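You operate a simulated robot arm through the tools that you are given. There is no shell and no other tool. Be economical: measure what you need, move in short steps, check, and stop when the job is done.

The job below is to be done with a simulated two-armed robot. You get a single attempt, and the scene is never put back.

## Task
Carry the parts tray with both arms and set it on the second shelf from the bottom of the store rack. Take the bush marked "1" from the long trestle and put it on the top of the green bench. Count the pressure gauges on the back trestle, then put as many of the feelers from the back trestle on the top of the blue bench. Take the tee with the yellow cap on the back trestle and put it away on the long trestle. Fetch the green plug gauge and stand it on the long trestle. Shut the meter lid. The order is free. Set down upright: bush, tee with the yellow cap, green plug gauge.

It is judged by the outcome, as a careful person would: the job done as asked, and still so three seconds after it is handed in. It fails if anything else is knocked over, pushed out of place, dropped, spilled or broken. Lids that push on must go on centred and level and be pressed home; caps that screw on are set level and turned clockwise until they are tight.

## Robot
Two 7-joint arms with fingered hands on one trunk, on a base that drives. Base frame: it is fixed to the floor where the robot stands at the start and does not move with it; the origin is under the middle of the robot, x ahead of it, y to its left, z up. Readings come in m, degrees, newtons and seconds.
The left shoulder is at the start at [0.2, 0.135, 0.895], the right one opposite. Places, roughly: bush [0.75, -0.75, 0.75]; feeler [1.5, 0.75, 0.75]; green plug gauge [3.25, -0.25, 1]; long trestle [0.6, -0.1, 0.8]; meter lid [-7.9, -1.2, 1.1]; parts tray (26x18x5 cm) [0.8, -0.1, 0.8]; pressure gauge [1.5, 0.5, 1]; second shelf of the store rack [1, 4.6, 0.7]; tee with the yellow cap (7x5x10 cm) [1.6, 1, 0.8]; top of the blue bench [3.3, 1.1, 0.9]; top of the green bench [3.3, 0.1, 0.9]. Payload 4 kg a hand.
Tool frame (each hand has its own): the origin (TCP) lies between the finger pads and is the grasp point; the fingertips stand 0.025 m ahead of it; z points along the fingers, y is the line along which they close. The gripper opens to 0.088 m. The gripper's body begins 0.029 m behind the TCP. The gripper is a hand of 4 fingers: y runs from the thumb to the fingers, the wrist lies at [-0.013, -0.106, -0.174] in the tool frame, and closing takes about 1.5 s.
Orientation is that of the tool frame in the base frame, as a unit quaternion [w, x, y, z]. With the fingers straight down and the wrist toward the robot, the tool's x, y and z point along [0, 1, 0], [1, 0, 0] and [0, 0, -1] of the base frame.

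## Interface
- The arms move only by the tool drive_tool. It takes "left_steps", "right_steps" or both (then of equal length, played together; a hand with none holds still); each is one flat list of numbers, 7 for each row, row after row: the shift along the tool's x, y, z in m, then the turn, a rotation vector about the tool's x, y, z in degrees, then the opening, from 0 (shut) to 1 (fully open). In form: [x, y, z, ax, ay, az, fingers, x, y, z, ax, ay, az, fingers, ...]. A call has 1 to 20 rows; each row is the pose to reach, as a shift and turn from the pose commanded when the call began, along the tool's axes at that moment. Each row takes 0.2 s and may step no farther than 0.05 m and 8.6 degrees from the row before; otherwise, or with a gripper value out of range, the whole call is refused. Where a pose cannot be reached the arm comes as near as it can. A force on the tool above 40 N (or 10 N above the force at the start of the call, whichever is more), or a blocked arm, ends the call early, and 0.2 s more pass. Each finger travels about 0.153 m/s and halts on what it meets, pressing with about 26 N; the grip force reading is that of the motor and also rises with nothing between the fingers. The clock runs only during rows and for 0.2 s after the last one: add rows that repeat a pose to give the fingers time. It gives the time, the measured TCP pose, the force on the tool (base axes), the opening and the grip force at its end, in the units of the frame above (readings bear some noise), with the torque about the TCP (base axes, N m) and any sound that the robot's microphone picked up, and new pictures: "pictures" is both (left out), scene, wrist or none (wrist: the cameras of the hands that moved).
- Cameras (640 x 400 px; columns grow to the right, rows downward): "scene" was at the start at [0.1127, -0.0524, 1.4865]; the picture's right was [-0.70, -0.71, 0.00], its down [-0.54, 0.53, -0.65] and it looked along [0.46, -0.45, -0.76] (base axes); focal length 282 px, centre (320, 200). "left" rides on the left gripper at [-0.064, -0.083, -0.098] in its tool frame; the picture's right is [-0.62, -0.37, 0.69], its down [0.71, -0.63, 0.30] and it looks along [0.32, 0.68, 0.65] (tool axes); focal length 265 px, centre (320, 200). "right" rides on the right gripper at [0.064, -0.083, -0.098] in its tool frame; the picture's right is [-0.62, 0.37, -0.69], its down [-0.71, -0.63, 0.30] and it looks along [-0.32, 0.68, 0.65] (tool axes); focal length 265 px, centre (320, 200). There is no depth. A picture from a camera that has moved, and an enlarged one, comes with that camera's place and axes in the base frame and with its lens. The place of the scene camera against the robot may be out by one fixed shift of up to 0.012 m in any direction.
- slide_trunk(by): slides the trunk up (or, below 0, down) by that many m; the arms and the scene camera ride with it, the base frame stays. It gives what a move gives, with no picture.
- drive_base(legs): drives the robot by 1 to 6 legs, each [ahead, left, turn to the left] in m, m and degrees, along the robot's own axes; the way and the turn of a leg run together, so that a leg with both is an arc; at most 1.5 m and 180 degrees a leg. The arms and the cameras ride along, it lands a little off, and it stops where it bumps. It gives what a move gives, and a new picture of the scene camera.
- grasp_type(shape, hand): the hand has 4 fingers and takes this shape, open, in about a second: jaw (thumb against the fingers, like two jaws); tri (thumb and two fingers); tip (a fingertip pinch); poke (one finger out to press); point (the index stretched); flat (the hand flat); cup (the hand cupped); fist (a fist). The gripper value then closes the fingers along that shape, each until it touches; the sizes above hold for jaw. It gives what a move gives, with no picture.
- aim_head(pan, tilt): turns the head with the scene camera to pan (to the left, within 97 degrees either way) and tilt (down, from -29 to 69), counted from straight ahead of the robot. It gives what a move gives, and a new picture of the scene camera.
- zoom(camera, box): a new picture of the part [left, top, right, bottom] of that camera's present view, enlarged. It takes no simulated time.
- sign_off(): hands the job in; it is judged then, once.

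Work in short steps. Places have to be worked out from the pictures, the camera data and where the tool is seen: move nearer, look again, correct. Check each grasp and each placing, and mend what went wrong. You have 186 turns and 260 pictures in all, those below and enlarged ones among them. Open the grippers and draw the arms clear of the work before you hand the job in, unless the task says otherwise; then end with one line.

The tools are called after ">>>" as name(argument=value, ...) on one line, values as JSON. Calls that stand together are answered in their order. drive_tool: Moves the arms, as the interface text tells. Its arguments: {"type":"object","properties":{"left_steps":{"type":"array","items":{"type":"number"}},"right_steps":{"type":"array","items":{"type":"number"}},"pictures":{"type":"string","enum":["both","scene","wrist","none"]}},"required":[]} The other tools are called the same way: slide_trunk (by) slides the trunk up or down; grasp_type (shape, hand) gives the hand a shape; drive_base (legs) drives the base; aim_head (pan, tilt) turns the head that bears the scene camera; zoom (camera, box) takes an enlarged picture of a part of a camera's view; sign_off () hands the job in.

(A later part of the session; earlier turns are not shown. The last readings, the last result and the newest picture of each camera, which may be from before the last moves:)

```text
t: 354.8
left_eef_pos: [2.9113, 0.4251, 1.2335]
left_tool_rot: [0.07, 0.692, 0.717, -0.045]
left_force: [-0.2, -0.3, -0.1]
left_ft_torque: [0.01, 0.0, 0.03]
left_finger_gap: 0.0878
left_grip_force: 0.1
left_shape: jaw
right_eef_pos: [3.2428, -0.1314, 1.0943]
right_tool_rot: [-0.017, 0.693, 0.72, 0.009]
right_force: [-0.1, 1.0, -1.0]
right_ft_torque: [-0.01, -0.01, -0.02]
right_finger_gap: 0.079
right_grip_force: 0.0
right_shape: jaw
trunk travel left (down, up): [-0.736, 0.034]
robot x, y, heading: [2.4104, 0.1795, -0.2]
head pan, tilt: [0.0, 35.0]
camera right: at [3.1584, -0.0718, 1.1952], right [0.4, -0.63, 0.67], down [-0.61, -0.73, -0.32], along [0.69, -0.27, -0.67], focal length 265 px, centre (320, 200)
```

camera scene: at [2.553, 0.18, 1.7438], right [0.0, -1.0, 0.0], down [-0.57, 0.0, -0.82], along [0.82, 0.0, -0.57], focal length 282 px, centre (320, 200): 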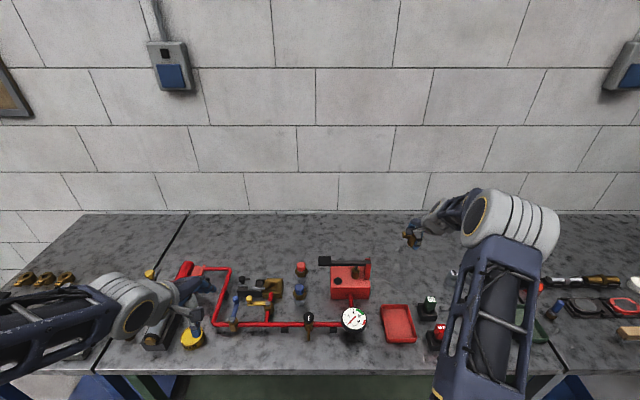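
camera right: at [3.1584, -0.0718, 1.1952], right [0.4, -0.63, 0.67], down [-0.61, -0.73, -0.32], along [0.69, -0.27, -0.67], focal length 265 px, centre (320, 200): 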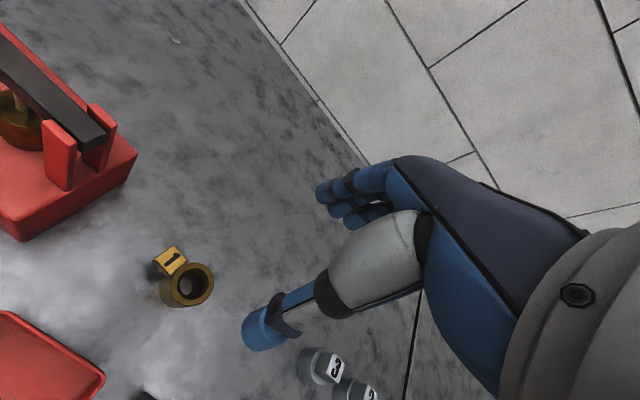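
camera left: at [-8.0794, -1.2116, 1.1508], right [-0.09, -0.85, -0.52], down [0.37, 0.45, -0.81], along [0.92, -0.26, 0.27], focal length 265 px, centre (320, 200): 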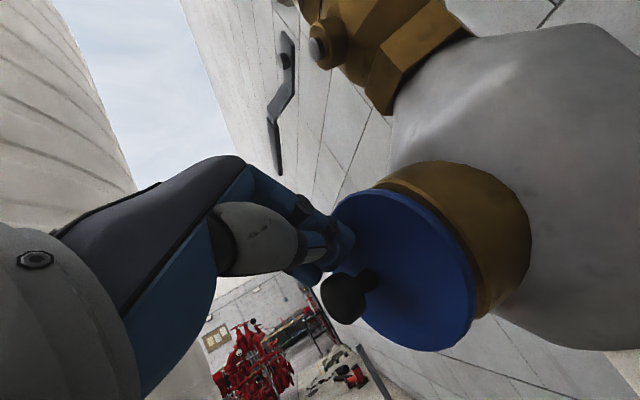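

The bush stands upright on the green bench. I retract the right hand, go to the open area, turn around to face the back trestle and slide along it.

>>> drive_tool(right_steps=[0, -0.04, -0.02, 0, 0, 0, 1, 0, -0.08, -0.04, 0, 0, 0, 1, 0, -0.12, -0.06, 0, 0, 0, 1, 0, -0.16, -0.08, 0, 0, 0, 1, 0, -0.2, -0.08, 0, 0, 0, 1, 0, -0.24, -0.08, 0, 0, 0, 1], pictures="none")

>>> drive_base(legs=[[-0.04, 0.9, 0], [0, 0.95, 0], [0, 0, 90], [0, 0, 90], [0, 0.9, 0]])

>>> aim_head(pan=0, tilt=40)

```text
t: 356.2
left_eef_pos: [2.9112, 0.4239, 1.2325]
left_tool_rot: [0.071, 0.692, 0.717, -0.045]
left_force: [-0.2, -0.6, 0.1]
left_ft_torque: [-0.01, -0.01, 0.0]
left_finger_gap: 0.0877
left_grip_force: 0.0
left_shape: jaw
right_eef_pos: [3.0036, -0.1431, 1.176]
right_tool_rot: [-0.018, 0.693, 0.721, 0.009]
right_force: [0.6, -0.3, 0.0]
right_ft_torque: [-0.01, 0.02, 0.0]
right_finger_gap: 0.0877
right_grip_force: 0.1
right_shape: jaw
trunk travel left (down, up): [-0.736, 0.034]
robot x, y, heading: [2.4101, 0.1781, -0.5]
head pan, tilt: [0.0, 35.0]
```

```text
t: 377.4
left_eef_pos: [1.8708, 0.8827, 1.2338]
left_tool_rot: [-0.045, 0.718, -0.691, -0.07]
left_force: [0.6, -0.4, 0.0]
left_ft_torque: [0.01, -0.04, -0.02]
left_finger_gap: 0.088
left_grip_force: 0.0
left_shape: jaw
right_eef_pos: [1.7764, 1.4496, 1.1754]
right_tool_rot: [0.009, 0.721, -0.692, 0.017]
right_force: [-1.1, 0.0, -0.5]
right_ft_torque: [0.0, 0.02, 0.03]
right_finger_gap: 0.0878
right_grip_force: 0.0
right_shape: jaw
trunk travel left (down, up): [-0.736, 0.034]
robot x, y, heading: [2.3716, 1.128, 180.0]
head pan, tilt: [0.0, 35.0]
camera scene: at [2.2223, 1.1317, 1.7438], right [0.0, 1.0, 0.0], down [0.57, 0.0, -0.82], along [-0.82, 0.0, -0.57], focal length 282 px, centre (320, 200)
```

scene: 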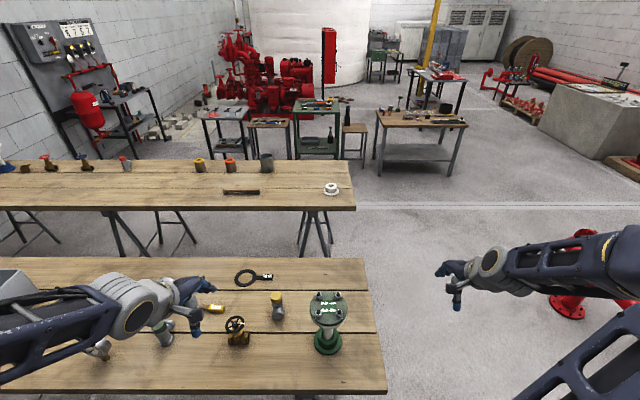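

```text
t: 378.0
left_eef_pos: [1.8695, 0.8823, 1.2324]
left_tool_rot: [-0.044, 0.718, -0.691, -0.07]
left_force: [-0.4, 0.1, -0.9]
left_ft_torque: [-0.03, -0.03, -0.01]
left_finger_gap: 0.0877
left_grip_force: 0.0
left_shape: jaw
right_eef_pos: [1.7737, 1.4507, 1.1761]
right_tool_rot: [0.009, 0.721, -0.693, 0.017]
right_force: [0.7, 0.9, -0.2]
right_ft_torque: [0.01, 0.01, -0.01]
right_finger_gap: 0.0877
right_grip_force: 0.1
right_shape: jaw
trunk travel left (down, up): [-0.736, 0.034]
robot x, y, heading: [2.3746, 1.1295, 180.4]
head pan, tilt: [0.0, 40.0]
camera scene: at [2.2253, 1.1317, 1.7363], right [0.0, 1.0, 0.0], down [0.64, 0.0, -0.77], along [-0.77, 0.0, -0.64], focal length 282 px, centre (320, 200)
```

scene: 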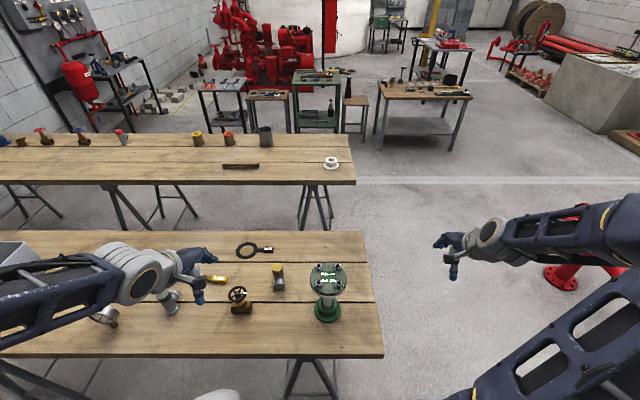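

I slide further along for a clear look at gauges and feelers.

>>> drive_base(legs=[[0, 0.75, -0.3]])

>>> zoom(camera="scene", box=[140, 200, 540, 400])

```text
t: 382.0
left_eef_pos: [1.8695, 0.1575, 1.2342]
left_tool_rot: [-0.044, 0.718, -0.691, -0.07]
left_force: [-0.2, -0.1, -0.5]
left_ft_torque: [0.04, 0.02, 0.01]
left_finger_gap: 0.0878
left_grip_force: 0.0
left_shape: jaw
right_eef_pos: [1.7743, 0.7266, 1.1763]
right_tool_rot: [0.008, 0.722, -0.692, 0.016]
right_force: [0.1, 0.3, 1.2]
right_ft_torque: [0.02, -0.01, -0.01]
right_finger_gap: 0.0878
right_grip_force: 0.1
right_shape: jaw
trunk travel left (down, up): [-0.736, 0.034]
robot x, y, heading: [2.3692, 0.4042, 180.1]
head pan, tilt: [0.0, 40.0]
camera scene: at [2.2247, 0.407, 1.7362], right [0.0, 1.0, 0.0], down [0.64, 0.0, -0.77], along [-0.77, 0.0, -0.64], focal length 282 px, centre (320, 200)
```

scene: 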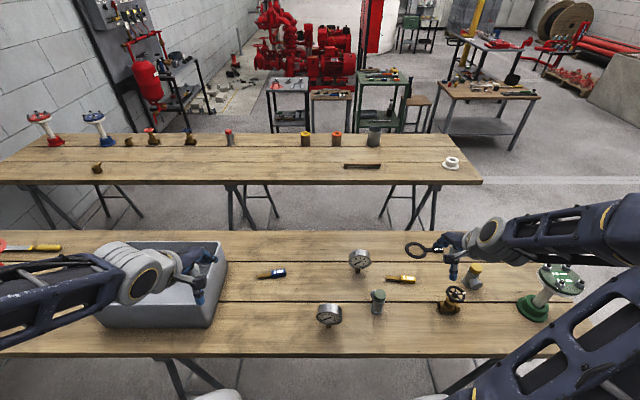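

```text
1.60 times, centred on (340, 300) of scene
camera zoom: at [2.2247, 0.407, 1.7362], right [0.0, 1.0, 0.0], down [0.64, 0.0, -0.77], along [-0.77, 0.0, -0.64], focal length 450 px, centre (288, 40)
```

zoom: 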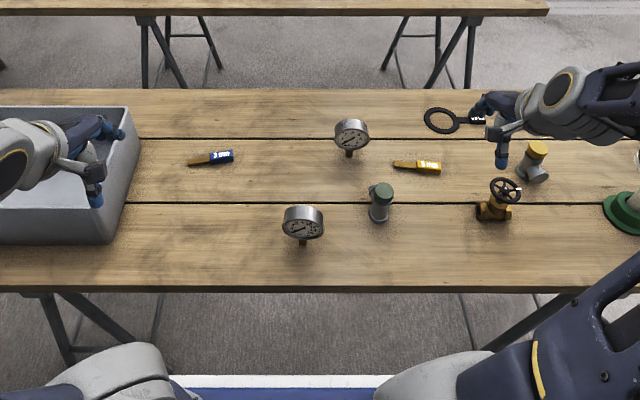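

Two pressure gauges here so far. I zoom on the handled pieces, and check the rest of the trestle and the box.

>>> zoom(camera="scene", box=[240, 250, 440, 330])

>>> aim_head(pan=50, tilt=35)

```text
3.20 times, centred on (340, 290) of scene
camera zoom: at [2.2247, 0.407, 1.7362], right [0.0, 1.0, 0.0], down [0.64, 0.0, -0.77], along [-0.77, 0.0, -0.64], focal length 901 px, centre (256, -88)
```

zoom: 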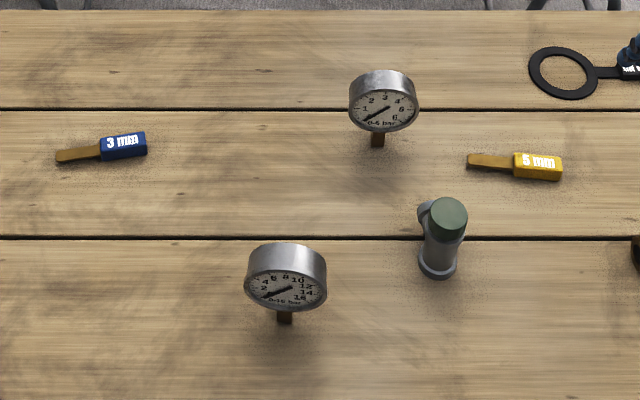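

```text
t: 383.1
left_eef_pos: [1.8695, 0.1572, 1.2335]
left_tool_rot: [-0.045, 0.717, -0.692, -0.071]
left_force: [-1.2, -0.5, 0.1]
left_ft_torque: [0.01, -0.01, 0.04]
left_finger_gap: 0.0878
left_grip_force: 0.1
left_shape: jaw
right_eef_pos: [1.7743, 0.7251, 1.1753]
right_tool_rot: [0.008, 0.721, -0.693, 0.017]
right_force: [0.0, -0.8, 0.4]
right_ft_torque: [0.01, 0.01, -0.04]
right_finger_gap: 0.0876
right_grip_force: 0.0
right_shape: jaw
trunk travel left (down, up): [-0.736, 0.034]
robot x, y, heading: [2.3697, 0.4053, 180.1]
head pan, tilt: [50.0, 35.0]
camera scene: at [2.253, 0.3395, 1.7438], right [-0.77, 0.64, 0.0], down [0.37, 0.44, -0.82], along [-0.53, -0.63, -0.57], focal length 282 px, centre (320, 200)
```

scene: 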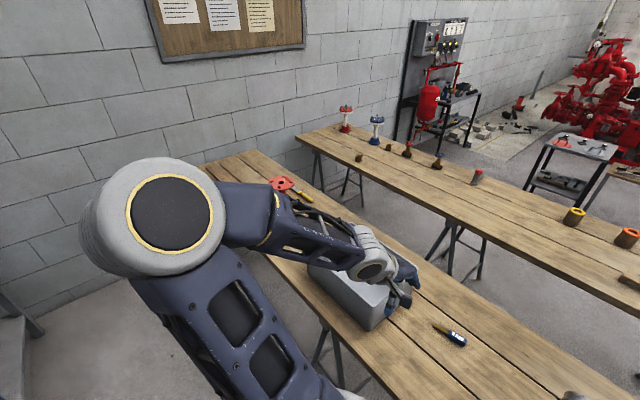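

Only two gauges are on this trestle, so two feelers are wanted: the yellow "5 mm" at [1.587, 0.745] and the blue "3 mm" at [1.558, 0.244]. Both are in reach from here; I bring each hand above its feeler.

>>> drive_tool(left_steps=[-0.005, 0.03, 0.02, 0.2, 0.95, 0, 1, -0.01, 0.06, 0.04, 0.4, 1.9, 0, 1, -0.015, 0.09, 0.07, 0.6, 2.85, 0, 1, -0.02, 0.12, 0.1, 0.8, 3.8, 0, 1, -0.025, 0.15, 0.135, 1, 4.75, 0, 1, -0.03, 0.18, 0.17, 1.2, 5.7, 0, 1, -0.035, 0.21, 0.205, 1.4, 6.65, 0, 1, -0.04, 0.24, 0.24, 1.6, 7.6, 0, 1, -0.045, 0.27, 0.275, 1.8, 8.55, 0, 1, -0.049, 0.298, 0.306, 2, 9.5, 0, 1, -0.049, 0.298, 0.306, 2, 9.5, 0, 1], right_steps=[-0.004, 0.019, 0.022, 0, 0, 0, 1, -0.007, 0.038, 0.045, 0, 0, 0, 1, -0.01, 0.057, 0.067, 0, 0, 0, 1, -0.014, 0.076, 0.09, 0, 0, 0, 1, -0.018, 0.095, 0.112, 0, 0, 0, 1, -0.021, 0.114, 0.134, 0, 0, 0, 1, -0.025, 0.132, 0.156, 0, 0, 0, 1, -0.028, 0.151, 0.178, 0, 0, 0, 1, -0.032, 0.17, 0.2, 0, 0, 0, 1, -0.035, 0.189, 0.223, 0, 0, 0, 1, -0.035, 0.189, 0.223, 0, 0, 0, 1], pictures="wrist")

```text
t: 385.5
left_eef_pos: [1.5573, 0.2438, 0.9474]
left_tool_rot: [0.0, 0.72, -0.694, 0.003]
left_force: [0.3, 0.4, -0.6]
left_ft_torque: [0.0, 0.0, -0.01]
left_finger_gap: 0.0877
left_grip_force: 0.1
left_shape: jaw
right_eef_pos: [1.5882, 0.7448, 0.9492]
right_tool_rot: [0.008, 0.721, -0.692, 0.017]
right_force: [-0.1, -0.7, 0.9]
right_ft_torque: [-0.03, -0.01, 0.01]
right_finger_gap: 0.0877
right_grip_force: 0.1
right_shape: jaw
trunk travel left (down, up): [-0.736, 0.034]
robot x, y, heading: [2.3713, 0.4075, 179.7]
head pan, tilt: [50.0, 35.0]
camera right: at [1.6732, 0.6881, 1.051], right [-0.4, 0.63, 0.67], down [0.6, 0.73, -0.32], along [-0.69, 0.27, -0.67], focal length 265 px, centre (320, 200)
camera left: at [1.637, 0.3113, 1.0472], right [0.35, 0.63, -0.69], down [0.66, -0.69, -0.3], along [-0.67, -0.35, -0.65], focal length 265 px, centre (320, 200)
```

right: 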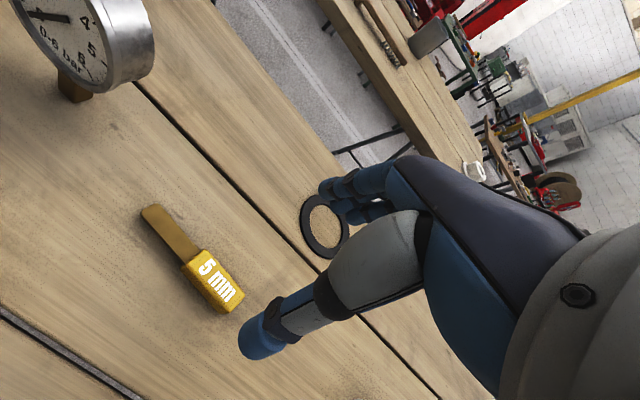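
left: 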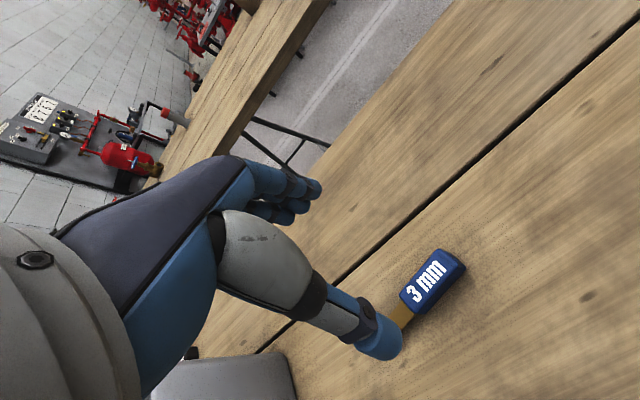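

Both hands are within 6 mm. Descend, shifting 6 mm toward me, to z ≈ 0.83.

>>> drive_tool(left_steps=[0, -0.006, 0.03, 0, 0, 0, 1, 0, -0.006, 0.06, 0, 0, 0, 1, 0, -0.006, 0.09, 0, 0, 0, 1, 0, -0.006, 0.11, 0, 0, 0, 1, 0, -0.006, 0.118, 0, 0, 0, 1], right_steps=[0, -0.006, 0.03, 0, 0, 0, 1, 0, -0.006, 0.06, 0, 0, 0, 1, 0, -0.006, 0.09, 0, 0, 0, 1, 0, -0.006, 0.11, 0, 0, 0, 1, 0, -0.006, 0.12, 0, 0, 0, 1], pictures="wrist")

```text
t: 386.7
left_eef_pos: [1.5638, 0.245, 0.8304]
left_tool_rot: [0.001, 0.72, -0.694, 0.001]
left_force: [-0.6, -0.3, 0.0]
left_ft_torque: [0.0, -0.02, -0.03]
left_finger_gap: 0.088
left_grip_force: 0.1
left_shape: jaw
right_eef_pos: [1.5931, 0.7403, 0.8304]
right_tool_rot: [0.008, 0.721, -0.693, 0.017]
right_force: [0.5, 0.2, 0.1]
right_ft_torque: [0.01, -0.01, 0.02]
right_finger_gap: 0.0873
right_grip_force: 0.0
right_shape: jaw
trunk travel left (down, up): [-0.736, 0.034]
robot x, y, heading: [2.3729, 0.4059, 179.9]
head pan, tilt: [50.0, 35.0]
camera right: at [1.6784, 0.6848, 0.9319], right [-0.4, 0.63, 0.67], down [0.6, 0.73, -0.32], along [-0.69, 0.27, -0.67], focal length 265 px, centre (320, 200)
camera left: at [1.6444, 0.3128, 0.9301], right [0.35, 0.63, -0.69], down [0.66, -0.69, -0.3], along [-0.67, -0.35, -0.65], focal length 265 px, centre (320, 200)
```

right: 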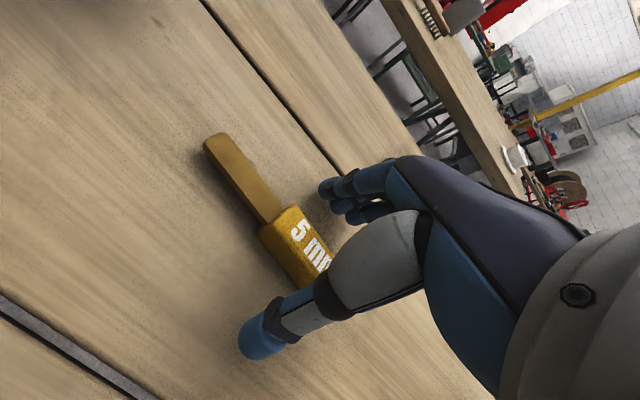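
left: 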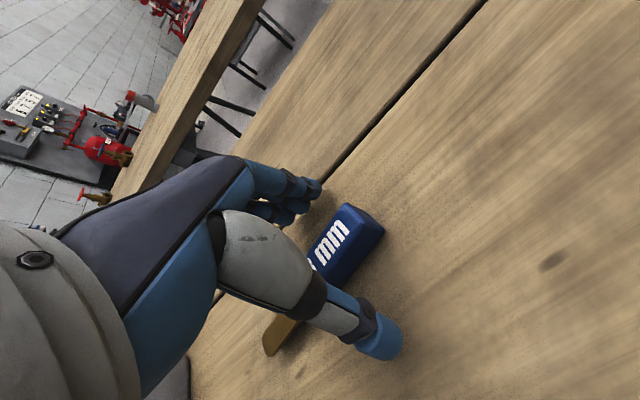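

Handles lie between thumb and fingers. Lower 7 mm more and close both.

>>> drive_tool(left_steps=[0, 0, 0.004, 0, 0, 0, 1, 0, 0, 0.007, 0, 0, 0, 1, 0, 0, 0.007, 0, 0, 0, 0.4, 0, 0, 0.007, 0, 0, 0, 0, 0, 0, 0.007, 0, 0, 0, 0, 0, 0, 0.007, 0, 0, 0, 0, 0, 0, 0.007, 0, 0, 0, 0, 0, 0, 0.007, 0, 0, 0, 0, 0, 0, 0.007, 0, 0, 0, 0], right_steps=[0, 0, 0.004, 0, 0, 0, 1, 0, 0, 0.007, 0, 0, 0, 1, 0, 0, 0.007, 0, 0, 0, 0.4, 0, 0, 0.007, 0, 0, 0, 0, 0, 0, 0.007, 0, 0, 0, 0, 0, 0, 0.007, 0, 0, 0, 0, 0, 0, 0.007, 0, 0, 0, 0, 0, 0, 0.007, 0, 0, 0, 0, 0, 0, 0.007, 0, 0, 0, 0], pictures="none")

>>> drive_tool(left_steps=[0, 0, -0.03, 0, 0, 0, 0, 0, 0, -0.06, 0, 0, 0, 0, 0, 0, -0.1, 0, 0, 0, 0, 0, 0, -0.14, 0, 0, 0, 0], right_steps=[0, 0, -0.03, 0, 0, 0, 0, 0, 0, -0.06, 0, 0, 0, 0, 0, 0, -0.1, 0, 0, 0, 0, 0, 0, -0.14, 0, 0, 0, 0], pictures="wrist")

```text
t: 388.7
left_eef_pos: [1.5635, 0.2432, 0.8276]
left_tool_rot: [0.002, 0.721, -0.693, -0.001]
left_force: [-0.6, -4.8, 26.0]
left_ft_torque: [0.13, 0.47, 0.07]
left_finger_gap: 0.0091
left_grip_force: 26.2
left_shape: jaw
right_eef_pos: [1.5946, 0.7411, 0.8256]
right_tool_rot: [0.01, 0.721, -0.693, 0.016]
right_force: [-5.6, 1.0, 18.2]
right_ft_torque: [-0.13, 0.58, -0.05]
right_finger_gap: 0.024
right_grip_force: 25.8
right_shape: jaw
trunk travel left (down, up): [-0.736, 0.034]
robot x, y, heading: [2.3752, 0.4042, 179.8]
head pan, tilt: [50.0, 35.0]
```

```text
t: 389.7
left_eef_pos: [1.5667, 0.2449, 0.9643]
left_tool_rot: [-0.001, 0.719, -0.694, 0.002]
left_force: [0.5, -0.7, -0.5]
left_ft_torque: [0.0, -0.01, -0.01]
left_finger_gap: 0.0089
left_grip_force: 26.1
left_shape: jaw
right_eef_pos: [1.5938, 0.7429, 0.9592]
right_tool_rot: [0.008, 0.721, -0.693, 0.018]
right_force: [0.6, 0.3, 0.0]
right_ft_torque: [0.01, -0.02, 0.01]
right_finger_gap: 0.023
right_grip_force: 25.9
right_shape: jaw
trunk travel left (down, up): [-0.736, 0.034]
robot x, y, heading: [2.3738, 0.4013, 179.6]
head pan, tilt: [50.0, 35.0]
camera right: at [1.6788, 0.6874, 1.061], right [-0.4, 0.63, 0.66], down [0.61, 0.73, -0.32], along [-0.69, 0.27, -0.67], focal length 265 px, centre (320, 200)
camera left: at [1.6479, 0.3126, 1.0634], right [0.35, 0.63, -0.69], down [0.66, -0.69, -0.3], along [-0.67, -0.35, -0.66], focal length 265 px, centre (320, 200)
```

right: 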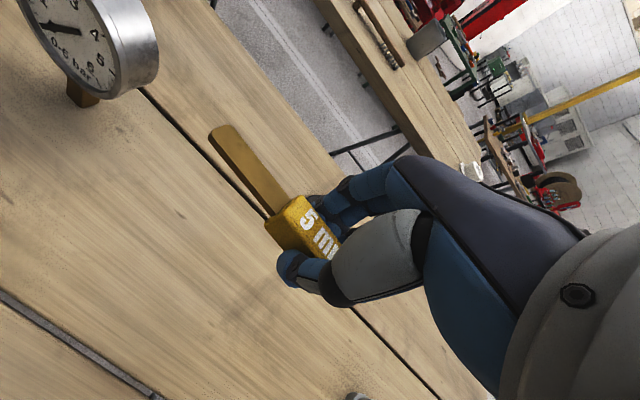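
left: 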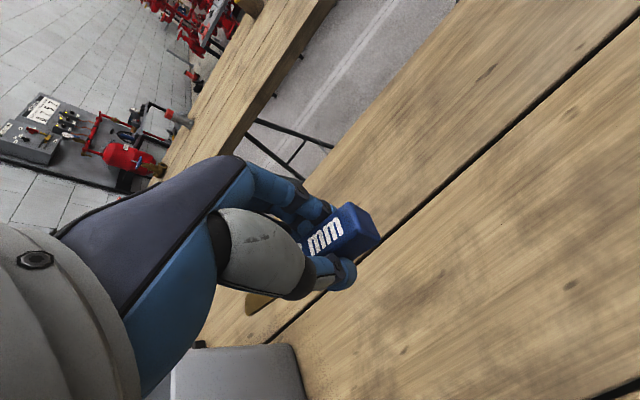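

Both feelers are held. Retract, drive out, turn to the benches and approach the blue one.

>>> drive_tool(left_steps=[0, -0.035, -0.02, 0, 0, 0, 0, 0, -0.07, -0.04, 0, 0, 0, 0, 0, -0.105, -0.06, 0, 0, 0, 0, 0, -0.14, -0.08, 0, 0, 0, 0, 0, -0.175, -0.1, 0, 0, 0, 0, 0, -0.21, -0.12, 0, 0, 0, 0], right_steps=[0, -0.035, -0.02, 0, 0, 0, 0, 0, -0.07, -0.04, 0, 0, 0, 0, 0, -0.105, -0.06, 0, 0, 0, 0, 0, -0.14, -0.08, 0, 0, 0, 0, 0, -0.175, -0.1, 0, 0, 0, 0, 0, -0.21, -0.12, 0, 0, 0, 0], pictures="none")

>>> drive_base(legs=[[0, -1.5, 0], [0, -0.15, 0], [0, 0, -90], [0, 0, -90], [-0.05, -0.8, 0]])

>>> aim_head(pan=0, tilt=35)

```text
t: 391.1
left_eef_pos: [1.7762, 0.2509, 1.085]
left_tool_rot: [-0.001, 0.72, -0.694, 0.002]
left_force: [-0.4, 0.3, -1.3]
left_ft_torque: [-0.01, -0.03, 0.01]
left_finger_gap: 0.0088
left_grip_force: 26.0
left_shape: jaw
right_eef_pos: [1.8035, 0.7586, 1.0834]
right_tool_rot: [0.009, 0.721, -0.693, 0.016]
right_force: [-0.8, -0.8, -0.6]
right_ft_torque: [0.03, 0.01, 0.0]
right_finger_gap: 0.0233
right_grip_force: 25.9
right_shape: jaw
trunk travel left (down, up): [-0.736, 0.034]
robot x, y, heading: [2.3733, 0.4061, 179.7]
head pan, tilt: [50.0, 35.0]
```

```text
t: 410.8
left_eef_pos: [2.9372, 1.398, 1.0856]
left_tool_rot: [-0.001, 0.691, 0.723, 0.0]
left_force: [0.9, -0.2, -1.0]
left_ft_torque: [-0.03, -0.02, -0.03]
left_finger_gap: 0.0084
left_grip_force: 26.3
left_shape: jaw
right_eef_pos: [2.9143, 0.8892, 1.0834]
right_tool_rot: [-0.017, 0.691, 0.723, 0.009]
right_force: [-0.1, -0.2, -1.5]
right_ft_torque: [-0.03, 0.02, 0.01]
right_finger_gap: 0.0229
right_grip_force: 25.2
right_shape: jaw
trunk travel left (down, up): [-0.736, 0.034]
robot x, y, heading: [2.3395, 1.2425, 0.5]
head pan, tilt: [50.0, 35.0]
camera scene: at [2.4561, 1.3102, 1.7438], right [0.77, -0.64, 0.0], down [-0.37, -0.44, -0.82], along [0.52, 0.63, -0.57], focal length 282 px, centre (320, 200)
```

scene: 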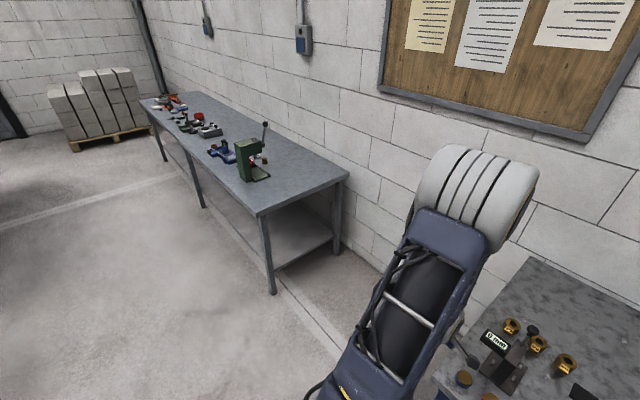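

```text
t: 412.0
left_eef_pos: [2.9355, 1.3993, 1.0858]
left_tool_rot: [-0.002, 0.691, 0.723, 0.0]
left_force: [-0.1, 0.0, 0.4]
left_ft_torque: [0.0, 0.03, 0.0]
left_finger_gap: 0.0084
left_grip_force: 26.3
left_shape: jaw
right_eef_pos: [2.913, 0.8906, 1.0832]
right_tool_rot: [-0.017, 0.69, 0.723, 0.009]
right_force: [0.5, -0.6, 0.0]
right_ft_torque: [0.04, 0.01, -0.02]
right_finger_gap: 0.0227
right_grip_force: 25.5
right_shape: jaw
trunk travel left (down, up): [-0.736, 0.034]
robot x, y, heading: [2.3431, 1.2397, 0.6]
head pan, tilt: [0.0, 35.0]
camera scene: at [2.488, 1.243, 1.7438], right [0.01, -1.0, 0.0], down [-0.57, 0.0, -0.82], along [0.82, 0.01, -0.57], focal length 282 px, centre (320, 200)
```

scene: 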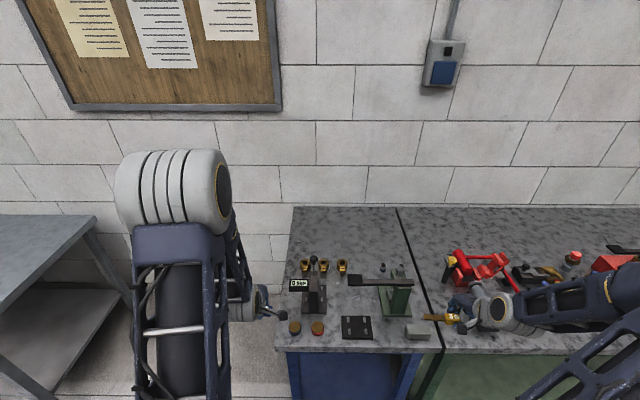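

The blue bench's back strip (x ≈ 3.32–3.6) is free. I advance 0.11 m and bring the right hand (yellow feeler) over [3.37, 1.0].

>>> drive_base(legs=[[0.1, 0, 0]])

>>> drive_tool(right_steps=[0, 0, -0.04, 0, 0, 0, 0, 0.012, 0.044, -0.06, 0, 0, 0, 0, 0.024, 0.088, -0.06, 0, 0, 0, 0, 0.036, 0.132, -0.06, 0, 0, 0, 0, 0.048, 0.176, -0.06, 0, 0, 0, 0, 0.06, 0.22, -0.06, 0, 0, 0, 0, 0.072, 0.264, -0.055, 0, 0, 0, 0, 0.084, 0.308, -0.05, 0, 0, 0, 0, 0.093, 0.345, -0.047, 0, 0, 0, 0, 0.093, 0.345, -0.047, 0, 0, 0, 0])

```text
t: 413.2
left_eef_pos: [3.0392, 1.4013, 1.0871]
left_tool_rot: [-0.001, 0.69, 0.724, 0.001]
left_force: [0.4, 0.6, -1.2]
left_ft_torque: [-0.04, 0.01, -0.01]
left_finger_gap: 0.0084
left_grip_force: 25.9
left_shape: jaw
right_eef_pos: [3.0179, 0.8925, 1.0824]
right_tool_rot: [-0.016, 0.689, 0.725, 0.008]
right_force: [0.0, -0.9, -0.8]
right_ft_torque: [-0.01, 0.03, 0.03]
right_finger_gap: 0.023
right_grip_force: 25.8
right_shape: jaw
trunk travel left (down, up): [-0.736, 0.034]
robot x, y, heading: [2.4444, 1.2379, 0.4]
head pan, tilt: [0.0, 35.0]
camera scene: at [2.5906, 1.2442, 1.7438], right [0.01, -1.0, 0.0], down [-0.57, -0.01, -0.82], along [0.82, 0.01, -0.57], focal length 282 px, centre (320, 200)
```

scene: 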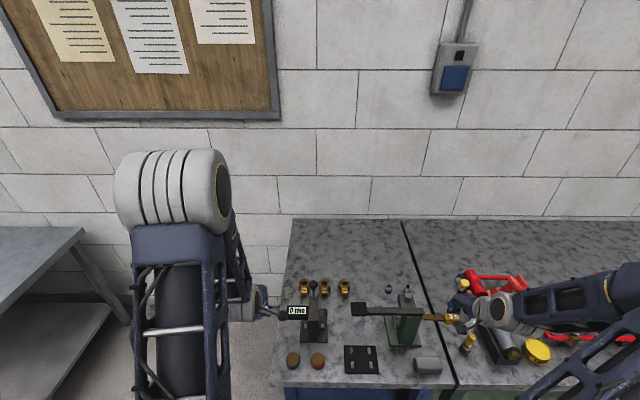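

```text
t: 415.4
left_eef_pos: [3.041, 1.4021, 1.0861]
left_tool_rot: [-0.002, 0.69, 0.724, -0.001]
left_force: [0.8, 0.1, 0.2]
left_ft_torque: [0.0, 0.02, 0.01]
left_finger_gap: 0.0083
left_grip_force: 26.2
left_shape: jaw
right_eef_pos: [3.359, 1.0026, 1.1307]
right_tool_rot: [-0.017, 0.689, 0.724, 0.009]
right_force: [-0.3, 0.2, -1.1]
right_ft_torque: [0.01, -0.04, 0.01]
right_finger_gap: 0.0223
right_grip_force: 26.3
right_shape: jaw
trunk travel left (down, up): [-0.736, 0.034]
robot x, y, heading: [2.4462, 1.2402, 0.5]
head pan, tilt: [0.0, 35.0]
camera scene: at [2.5909, 1.2442, 1.7438], right [0.01, -1.0, 0.0], down [-0.57, -0.01, -0.82], along [0.82, 0.01, -0.57], focal length 282 px, centre (320, 200)
camera right: at [3.2736, 1.0594, 1.2311], right [0.41, -0.63, 0.67], down [-0.6, -0.73, -0.32], along [0.69, -0.27, -0.67], focal length 265 px, centre (320, 200)
```

scene: 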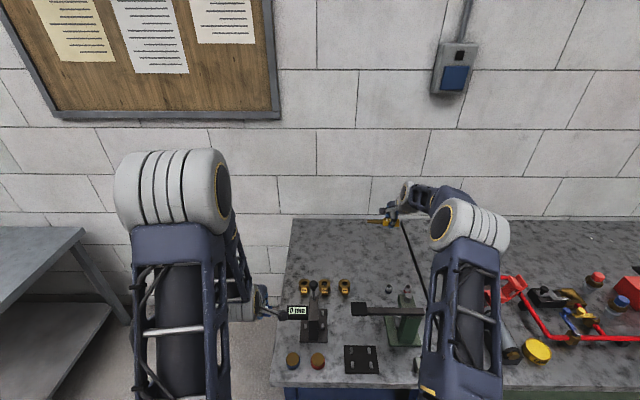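
right: 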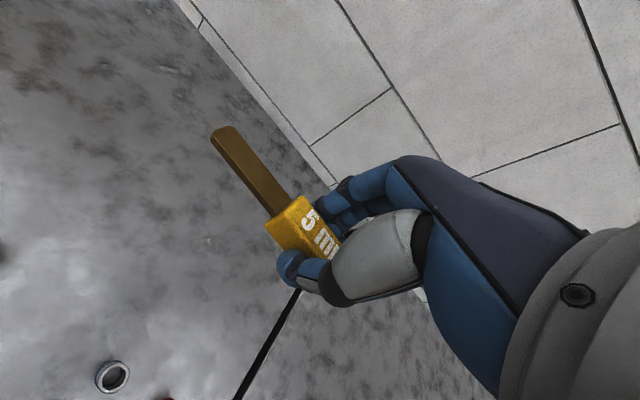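

Clear below. Lower the yellow feeler onto the back strip.

>>> drive_tool(right_steps=[0, 0, 0.045, 0, 0, 0, 0, 0, 0, 0.09, 0, 0, 0, 0, 0, 0, 0.135, 0, 0, 0, 0, 0, 0, 0.18, 0, 0, 0, 0, 0, 0, 0.21, 0, 0, 0, 0, 0, 0, 0.225, 0, 0, 0, 0, 0, 0, 0.232, 0, 0, 0, 0, 0, 0, 0.236, 0, 0, 0, 0, 0, 0, 0.24, 0, 0, 0, 0, 0, 0, 0.243, 0, 0, 0, 0], pictures="wrist")

```text
t: 417.6
left_eef_pos: [3.0401, 1.4012, 1.0849]
left_tool_rot: [-0.001, 0.69, 0.724, 0.0]
left_force: [-0.6, -0.8, -0.7]
left_ft_torque: [0.01, 0.03, -0.01]
left_finger_gap: 0.0084
left_grip_force: 26.0
left_shape: jaw
right_eef_pos: [3.3559, 1.0077, 0.8871]
right_tool_rot: [-0.017, 0.689, 0.725, 0.009]
right_force: [0.4, -0.4, -0.5]
right_ft_torque: [0.02, 0.02, 0.0]
right_finger_gap: 0.0227
right_grip_force: 26.0
right_shape: jaw
trunk travel left (down, up): [-0.736, 0.034]
robot x, y, heading: [2.4442, 1.2412, 0.3]
head pan, tilt: [0.0, 35.0]
camera right: at [3.2707, 1.0663, 0.9881], right [0.41, -0.63, 0.67], down [-0.6, -0.73, -0.32], along [0.69, -0.27, -0.67], focal length 265 px, centre (320, 200)
```

right: 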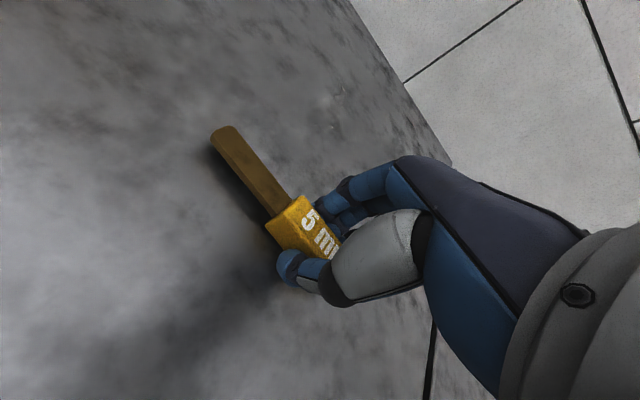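

Nearly down; a few more millimetres, then open and rise.

>>> drive_tool(right_steps=[0, 0, 0.003, 0, 0, 0, 0, 0, 0, 0.006, 0, 0, 0, 0, 0, 0, 0.008, 0, 0, 0, 0], pictures="none")

```text
t: 418.4
left_eef_pos: [3.0389, 1.4018, 1.0868]
left_tool_rot: [-0.001, 0.691, 0.723, 0.0]
left_force: [0.5, 0.3, -0.9]
left_ft_torque: [-0.01, 0.01, -0.02]
left_finger_gap: 0.0082
left_grip_force: 26.4
left_shape: jaw
right_eef_pos: [3.358, 1.0096, 0.8854]
right_tool_rot: [-0.012, 0.689, 0.724, 0.011]
right_force: [-2.5, 0.3, 34.5]
right_ft_torque: [0.24, -0.11, 0.01]
right_finger_gap: 0.0235
right_grip_force: 25.8
right_shape: jaw
trunk travel left (down, up): [-0.736, 0.034]
robot x, y, heading: [2.4431, 1.2416, 0.6]
head pan, tilt: [0.0, 35.0]
```

Firmly down. Ease up 4 mm, open, rise and retract.

>>> drive_tool(right_steps=[0, 0, -0.005, 0, 0, 0, 0, 0, 0, -0.005, 0, 0, 0, 0.4, 0, 0, -0.005, 0, 0, 0, 0.8, 0, 0, -0.005, 0, 0, 0, 0.8, 0, 0, -0.04, 0, 0, 0, 0.8, 0, 0, -0.08, 0, 0, 0, 0.8, 0, 0, -0.12, 0, 0, 0, 0.8, 0, 0, -0.17, 0, 0, 0, 0.8, 0, -0.04, -0.2, 0, 0, 0, 0.8, -0.02, -0.08, -0.22, 0, 0, 0, 0.8], pictures="wrist")

```text
t: 420.6
left_eef_pos: [3.0396, 1.4027, 1.0856]
left_tool_rot: [-0.002, 0.69, 0.724, -0.001]
left_force: [0.2, -0.2, -0.7]
left_ft_torque: [-0.01, -0.04, -0.01]
left_finger_gap: 0.0081
left_grip_force: 25.9
left_shape: jaw
right_eef_pos: [3.2765, 0.9783, 1.1025]
right_tool_rot: [-0.017, 0.689, 0.725, 0.009]
right_force: [0.4, -0.3, -0.6]
right_ft_torque: [-0.01, 0.02, 0.02]
right_finger_gap: 0.0701
right_grip_force: 0.1
right_shape: jaw
trunk travel left (down, up): [-0.736, 0.034]
robot x, y, heading: [2.4494, 1.2371, 0.6]
head pan, tilt: [0.0, 35.0]
camera right: at [3.1913, 1.036, 1.2032], right [0.41, -0.62, 0.67], down [-0.6, -0.73, -0.32], along [0.69, -0.26, -0.67], focal length 265 px, centre (320, 200)
```

right: 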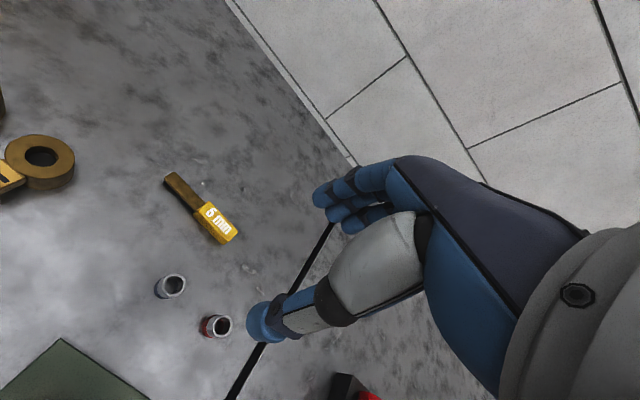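

Yellow feeler lies on the blue bench. Retract the right hand and bring the left (blue feeler) over [3.385, 1.2].

>>> drive_tool(left_steps=[0, 0, -0.04, 0, 0, 0, 0, -0.027, 0.042, -0.05, 0, 0, 0, 0, -0.054, 0.084, -0.05, 0, 0, 0, 0, -0.081, 0.126, -0.05, 0, 0, 0, 0, -0.108, 0.168, -0.05, 0, 0, 0, 0, -0.135, 0.21, -0.05, 0, 0, 0, 0, -0.162, 0.252, -0.05, 0, 0, 0, 0, -0.19, 0.294, -0.046, 0, 0, 0, 0, -0.217, 0.335, -0.044, 0, 0, 0, 0, -0.217, 0.335, -0.044, 0, 0, 0, 0], right_steps=[0, -0.045, -0.02, 0, 0, 0, 0.8, -0.01, -0.09, -0.03, 0, 0, 0, 0.8, -0.02, -0.135, -0.03, 0, 0, 0, 0.8, -0.03, -0.18, -0.03, 0, 0, 0, 0.8, -0.04, -0.22, -0.03, 0, 0, 0, 0.8, -0.05, -0.25, -0.03, 0, 0, 0, 0.8, -0.05, -0.25, -0.03, 0, 0, 0, 0.8, -0.05, -0.25, -0.03, 0, 0, 0, 0.8, -0.05, -0.25, -0.03, 0, 0, 0, 0.8, -0.05, -0.25, -0.03, 0, 0, 0, 0.8])

```text
refused: row 2 steps farther than a row can; nothing moved
```

Slightly too long a step; more even rows.

>>> drive_tool(left_steps=[0, 0, -0.04, 0, 0, 0, 0, -0.024, 0.037, -0.045, 0, 0, 0, 0, -0.048, 0.074, -0.05, 0, 0, 0, 0, -0.072, 0.111, -0.05, 0, 0, 0, 0, -0.096, 0.149, -0.05, 0, 0, 0, 0, -0.12, 0.186, -0.05, 0, 0, 0, 0, -0.145, 0.223, -0.05, 0, 0, 0, 0, -0.169, 0.26, -0.048, 0, 0, 0, 0, -0.193, 0.298, -0.046, 0, 0, 0, 0, -0.217, 0.335, -0.044, 0, 0, 0, 0, -0.217, 0.335, -0.044, 0, 0, 0, 0], right_steps=[0, -0.045, -0.01, 0, 0, 0, 0.8, -0.01, -0.09, -0.015, 0, 0, 0, 0.8, -0.02, -0.135, -0.02, 0, 0, 0, 0.8, -0.03, -0.18, -0.02, 0, 0, 0, 0.8, -0.04, -0.22, -0.02, 0, 0, 0, 0.8, -0.05, -0.25, -0.02, 0, 0, 0, 0.8, -0.05, -0.25, -0.02, 0, 0, 0, 0.8, -0.05, -0.25, -0.02, 0, 0, 0, 0.8, -0.05, -0.25, -0.02, 0, 0, 0, 0.8, -0.05, -0.25, -0.02, 0, 0, 0, 0.8, -0.05, -0.25, -0.02, 0, 0, 0, 0.8])

```text
t: 423.0
left_eef_pos: [3.384, 1.1959, 1.1336]
left_tool_rot: [-0.002, 0.69, 0.724, 0.0]
left_force: [0.4, -0.1, -0.6]
left_ft_torque: [-0.03, 0.01, -0.01]
left_finger_gap: 0.0083
left_grip_force: 25.6
left_shape: jaw
right_eef_pos: [3.0306, 0.9127, 1.1206]
right_tool_rot: [-0.016, 0.69, 0.724, 0.009]
right_force: [1.0, 0.7, 0.7]
right_ft_torque: [-0.02, 0.01, -0.02]
right_finger_gap: 0.0704
right_grip_force: 0.0
right_shape: jaw
trunk travel left (down, up): [-0.736, 0.034]
robot x, y, heading: [2.4479, 1.243, 0.6]
head pan, tilt: [0.0, 35.0]
camera scene: at [2.5909, 1.2442, 1.7438], right [0.01, -1.0, 0.0], down [-0.57, -0.01, -0.82], along [0.82, 0.01, -0.57], focal length 282 px, centre (320, 200)
camera right: at [2.9445, 0.9703, 1.2212], right [0.41, -0.63, 0.67], down [-0.6, -0.73, -0.32], along [0.69, -0.27, -0.67], focal length 265 px, centre (320, 200)
camera left: at [3.3036, 1.1281, 1.2323], right [-0.34, -0.64, -0.69], down [-0.66, 0.68, -0.3], along [0.66, 0.36, -0.66], focal length 265 px, centre (320, 200)
```

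scene: 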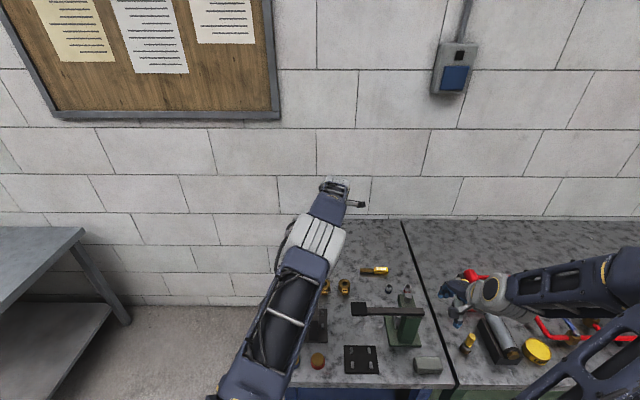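
right: 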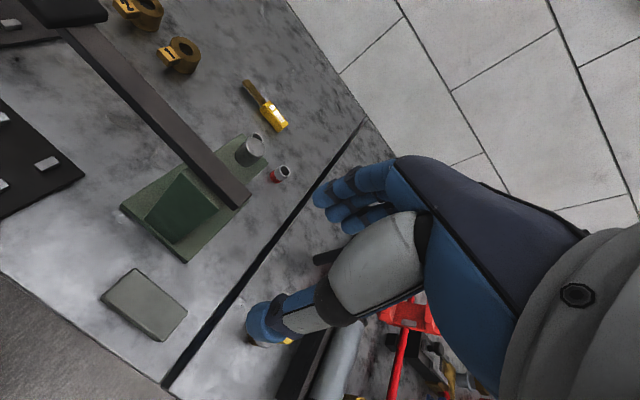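
left: 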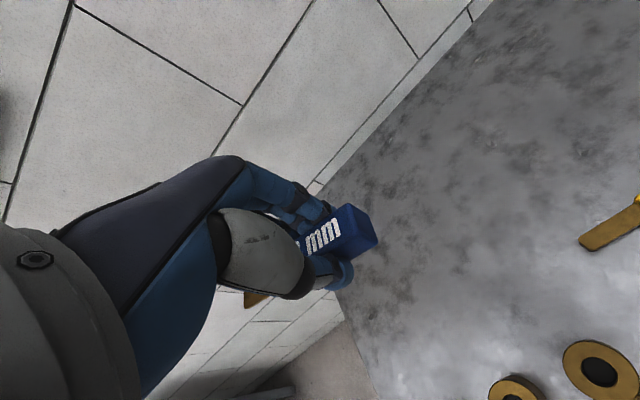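

Bench edge is at y ≈ 1.40, so the blue feeler will lie fully on. Lower it.

>>> drive_tool(left_steps=[0, 0, 0.045, 0, 0, 0, 0, 0, 0, 0.09, 0, 0, 0, 0, 0, 0, 0.135, 0, 0, 0, 0, 0, 0, 0.18, 0, 0, 0, 0, 0, 0, 0.21, 0, 0, 0, 0, 0, 0, 0.225, 0, 0, 0, 0, 0, 0, 0.234, 0, 0, 0, 0, 0, 0, 0.238, 0, 0, 0, 0, 0, 0, 0.242, 0, 0, 0, 0, 0, 0, 0.245, 0, 0, 0, 0, 0, 0, 0.248, 0, 0, 0, 0], pictures="wrist")

```text
t: 425.4
left_eef_pos: [3.3751, 1.2004, 0.8881]
left_tool_rot: [-0.002, 0.691, 0.723, 0.0]
left_force: [-0.2, 0.1, 0.1]
left_ft_torque: [0.03, 0.0, 0.02]
left_finger_gap: 0.0084
left_grip_force: 26.1
left_shape: jaw
left hand out of reach, approached as far as the arm can: row 6, 7, 8, 9, 10, 11
right_eef_pos: [3.0304, 0.9131, 1.12]
right_tool_rot: [-0.017, 0.689, 0.725, 0.009]
right_force: [0.2, -0.3, 0.2]
right_ft_torque: [-0.03, -0.01, 0.01]
right_finger_gap: 0.07
right_grip_force: 0.1
right_shape: jaw
trunk travel left (down, up): [-0.736, 0.034]
robot x, y, heading: [2.4453, 1.2433, 0.5]
head pan, tilt: [0.0, 35.0]
camera left: at [3.2944, 1.1321, 0.9879], right [-0.34, -0.63, -0.69], down [-0.66, 0.68, -0.3], along [0.67, 0.36, -0.65], focal length 265 px, centre (320, 200)
```

left: 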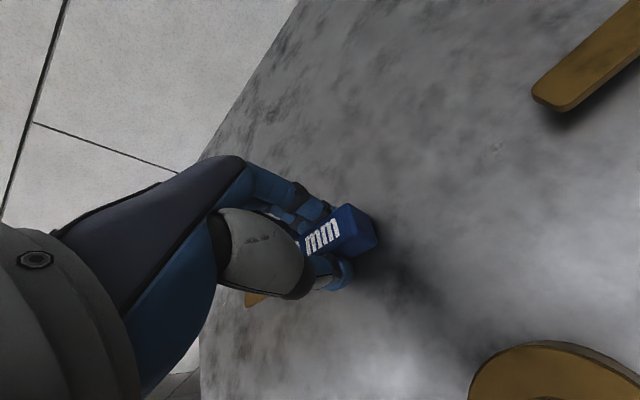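

At the reach limit but just above the bench; the trunk does the last few millimetres.

>>> slide_trunk(by=-0.005)

```text
t: 425.9
left_eef_pos: [3.3759, 1.1987, 0.8891]
left_tool_rot: [0.002, 0.69, 0.723, 0.002]
left_force: [0.3, 2.7, 19.2]
left_ft_torque: [-0.11, -0.35, 0.06]
left_finger_gap: 0.0082
left_grip_force: 26.4
left_shape: jaw
right_eef_pos: [3.0292, 0.9137, 1.1163]
right_tool_rot: [-0.017, 0.689, 0.725, 0.009]
right_force: [-0.7, 1.3, -0.5]
right_ft_torque: [0.0, 0.02, -0.02]
right_finger_gap: 0.0705
right_grip_force: 0.1
right_shape: jaw
trunk travel left (down, up): [-0.731, 0.039]
robot x, y, heading: [2.4468, 1.2433, 0.7]
head pan, tilt: [0.0, 35.0]
```

Contact. Open the left hand, then rise with the trunk.

>>> drive_tool(left_steps=[0, 0, 0, 0, 0, 0, 0.3, 0, 0, 0, 0, 0, 0, 0.6, 0, 0, 0, 0, 0, 0, 0.8, 0, 0, 0, 0, 0, 0, 0.8], pictures="none")

>>> slide_trunk(by=0.039)

>>> drive_tool(left_steps=[0, 0, -0.03, 0, 0, 0, 0.8, 0, 0, -0.06, 0, 0, 0, 0.8, 0, -0.02, -0.1, 0, 0, 0, 0.8, 0, -0.04, -0.14, 0, 0, 0, 0.8, 0, -0.07, -0.18, 0, 0, 0, 0.8, 0, -0.11, -0.2, 0, 0, 0, 0.8, 0.02, -0.15, -0.22, 0, 0, 0, 0.8, 0.04, -0.19, -0.22, 0, 0, 0, 0.8, 0.07, -0.22, -0.22, 0, 0, 0, 0.8])

```text
t: 426.9
left_eef_pos: [3.3756, 1.1998, 0.8859]
left_tool_rot: [0.0, 0.69, 0.724, 0.002]
left_force: [6.9, 0.3, 22.8]
left_ft_torque: [-0.09, 0.58, 0.04]
left_finger_gap: 0.0649
left_grip_force: 0.0
left_shape: jaw
right_eef_pos: [3.0302, 0.9122, 1.1159]
right_tool_rot: [-0.017, 0.689, 0.725, 0.009]
right_force: [-0.4, -0.6, 0.5]
right_ft_torque: [-0.01, 0.01, -0.04]
right_finger_gap: 0.0703
right_grip_force: 0.0
right_shape: jaw
trunk travel left (down, up): [-0.731, 0.039]
robot x, y, heading: [2.4421, 1.2352, 0.4]
head pan, tilt: [0.0, 35.0]
```

```text
t: 427.7
left_eef_pos: [3.3734, 1.202, 0.9213]
left_tool_rot: [-0.003, 0.69, 0.723, 0.0]
left_force: [-0.1, 0.1, 0.1]
left_ft_torque: [0.01, -0.01, 0.03]
left_finger_gap: 0.0702
left_grip_force: 0.0
left_shape: jaw
right_eef_pos: [3.0304, 0.9124, 1.1541]
right_tool_rot: [-0.017, 0.689, 0.725, 0.008]
right_force: [0.6, -0.2, -0.1]
right_ft_torque: [0.01, 0.03, 0.01]
right_finger_gap: 0.0702
right_grip_force: 0.0
right_shape: jaw
trunk travel left (down, up): [-0.77, 0.0]
robot x, y, heading: [2.4453, 1.2393, 0.4]
head pan, tilt: [0.0, 35.0]
```

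```text
t: 429.7
left_eef_pos: [3.1539, 1.2587, 1.1418]
left_tool_rot: [-0.002, 0.691, 0.723, 0.001]
left_force: [-0.3, -0.7, -0.9]
left_ft_torque: [-0.02, 0.0, 0.01]
left_finger_gap: 0.0703
left_grip_force: 0.0
left_shape: jaw
right_eef_pos: [3.029, 0.9126, 1.1546]
right_tool_rot: [-0.017, 0.689, 0.725, 0.009]
right_force: [0.1, -0.7, 0.1]
right_ft_torque: [0.02, -0.01, -0.06]
right_finger_gap: 0.0703
right_grip_force: 0.0
right_shape: jaw
trunk travel left (down, up): [-0.77, 0.0]
robot x, y, heading: [2.4472, 1.2401, 0.7]
head pan, tilt: [0.0, 35.0]
camera scene: at [2.591, 1.2437, 1.7778], right [0.01, -1.0, 0.0], down [-0.57, -0.01, -0.82], along [0.82, 0.01, -0.57], focal length 282 px, centre (320, 200)
camera left: at [3.0725, 1.1901, 1.2404], right [-0.34, -0.63, -0.69], down [-0.66, 0.69, -0.3], along [0.67, 0.36, -0.65], focal length 265 px, centre (320, 200)
```

scene: 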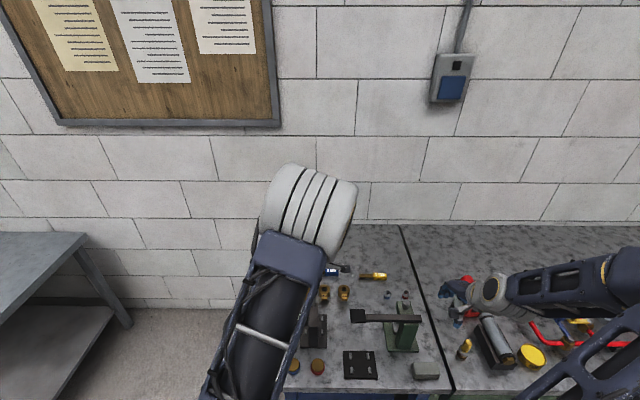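
left: 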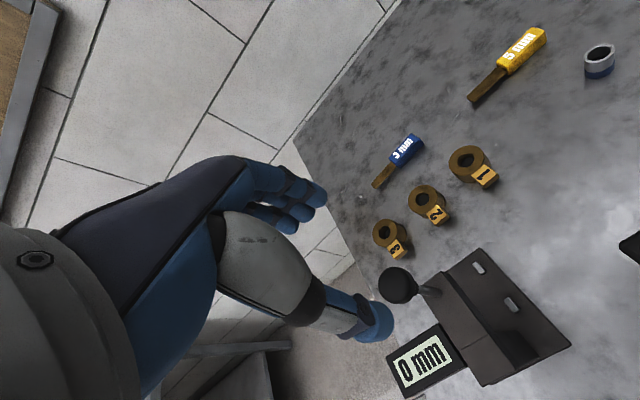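

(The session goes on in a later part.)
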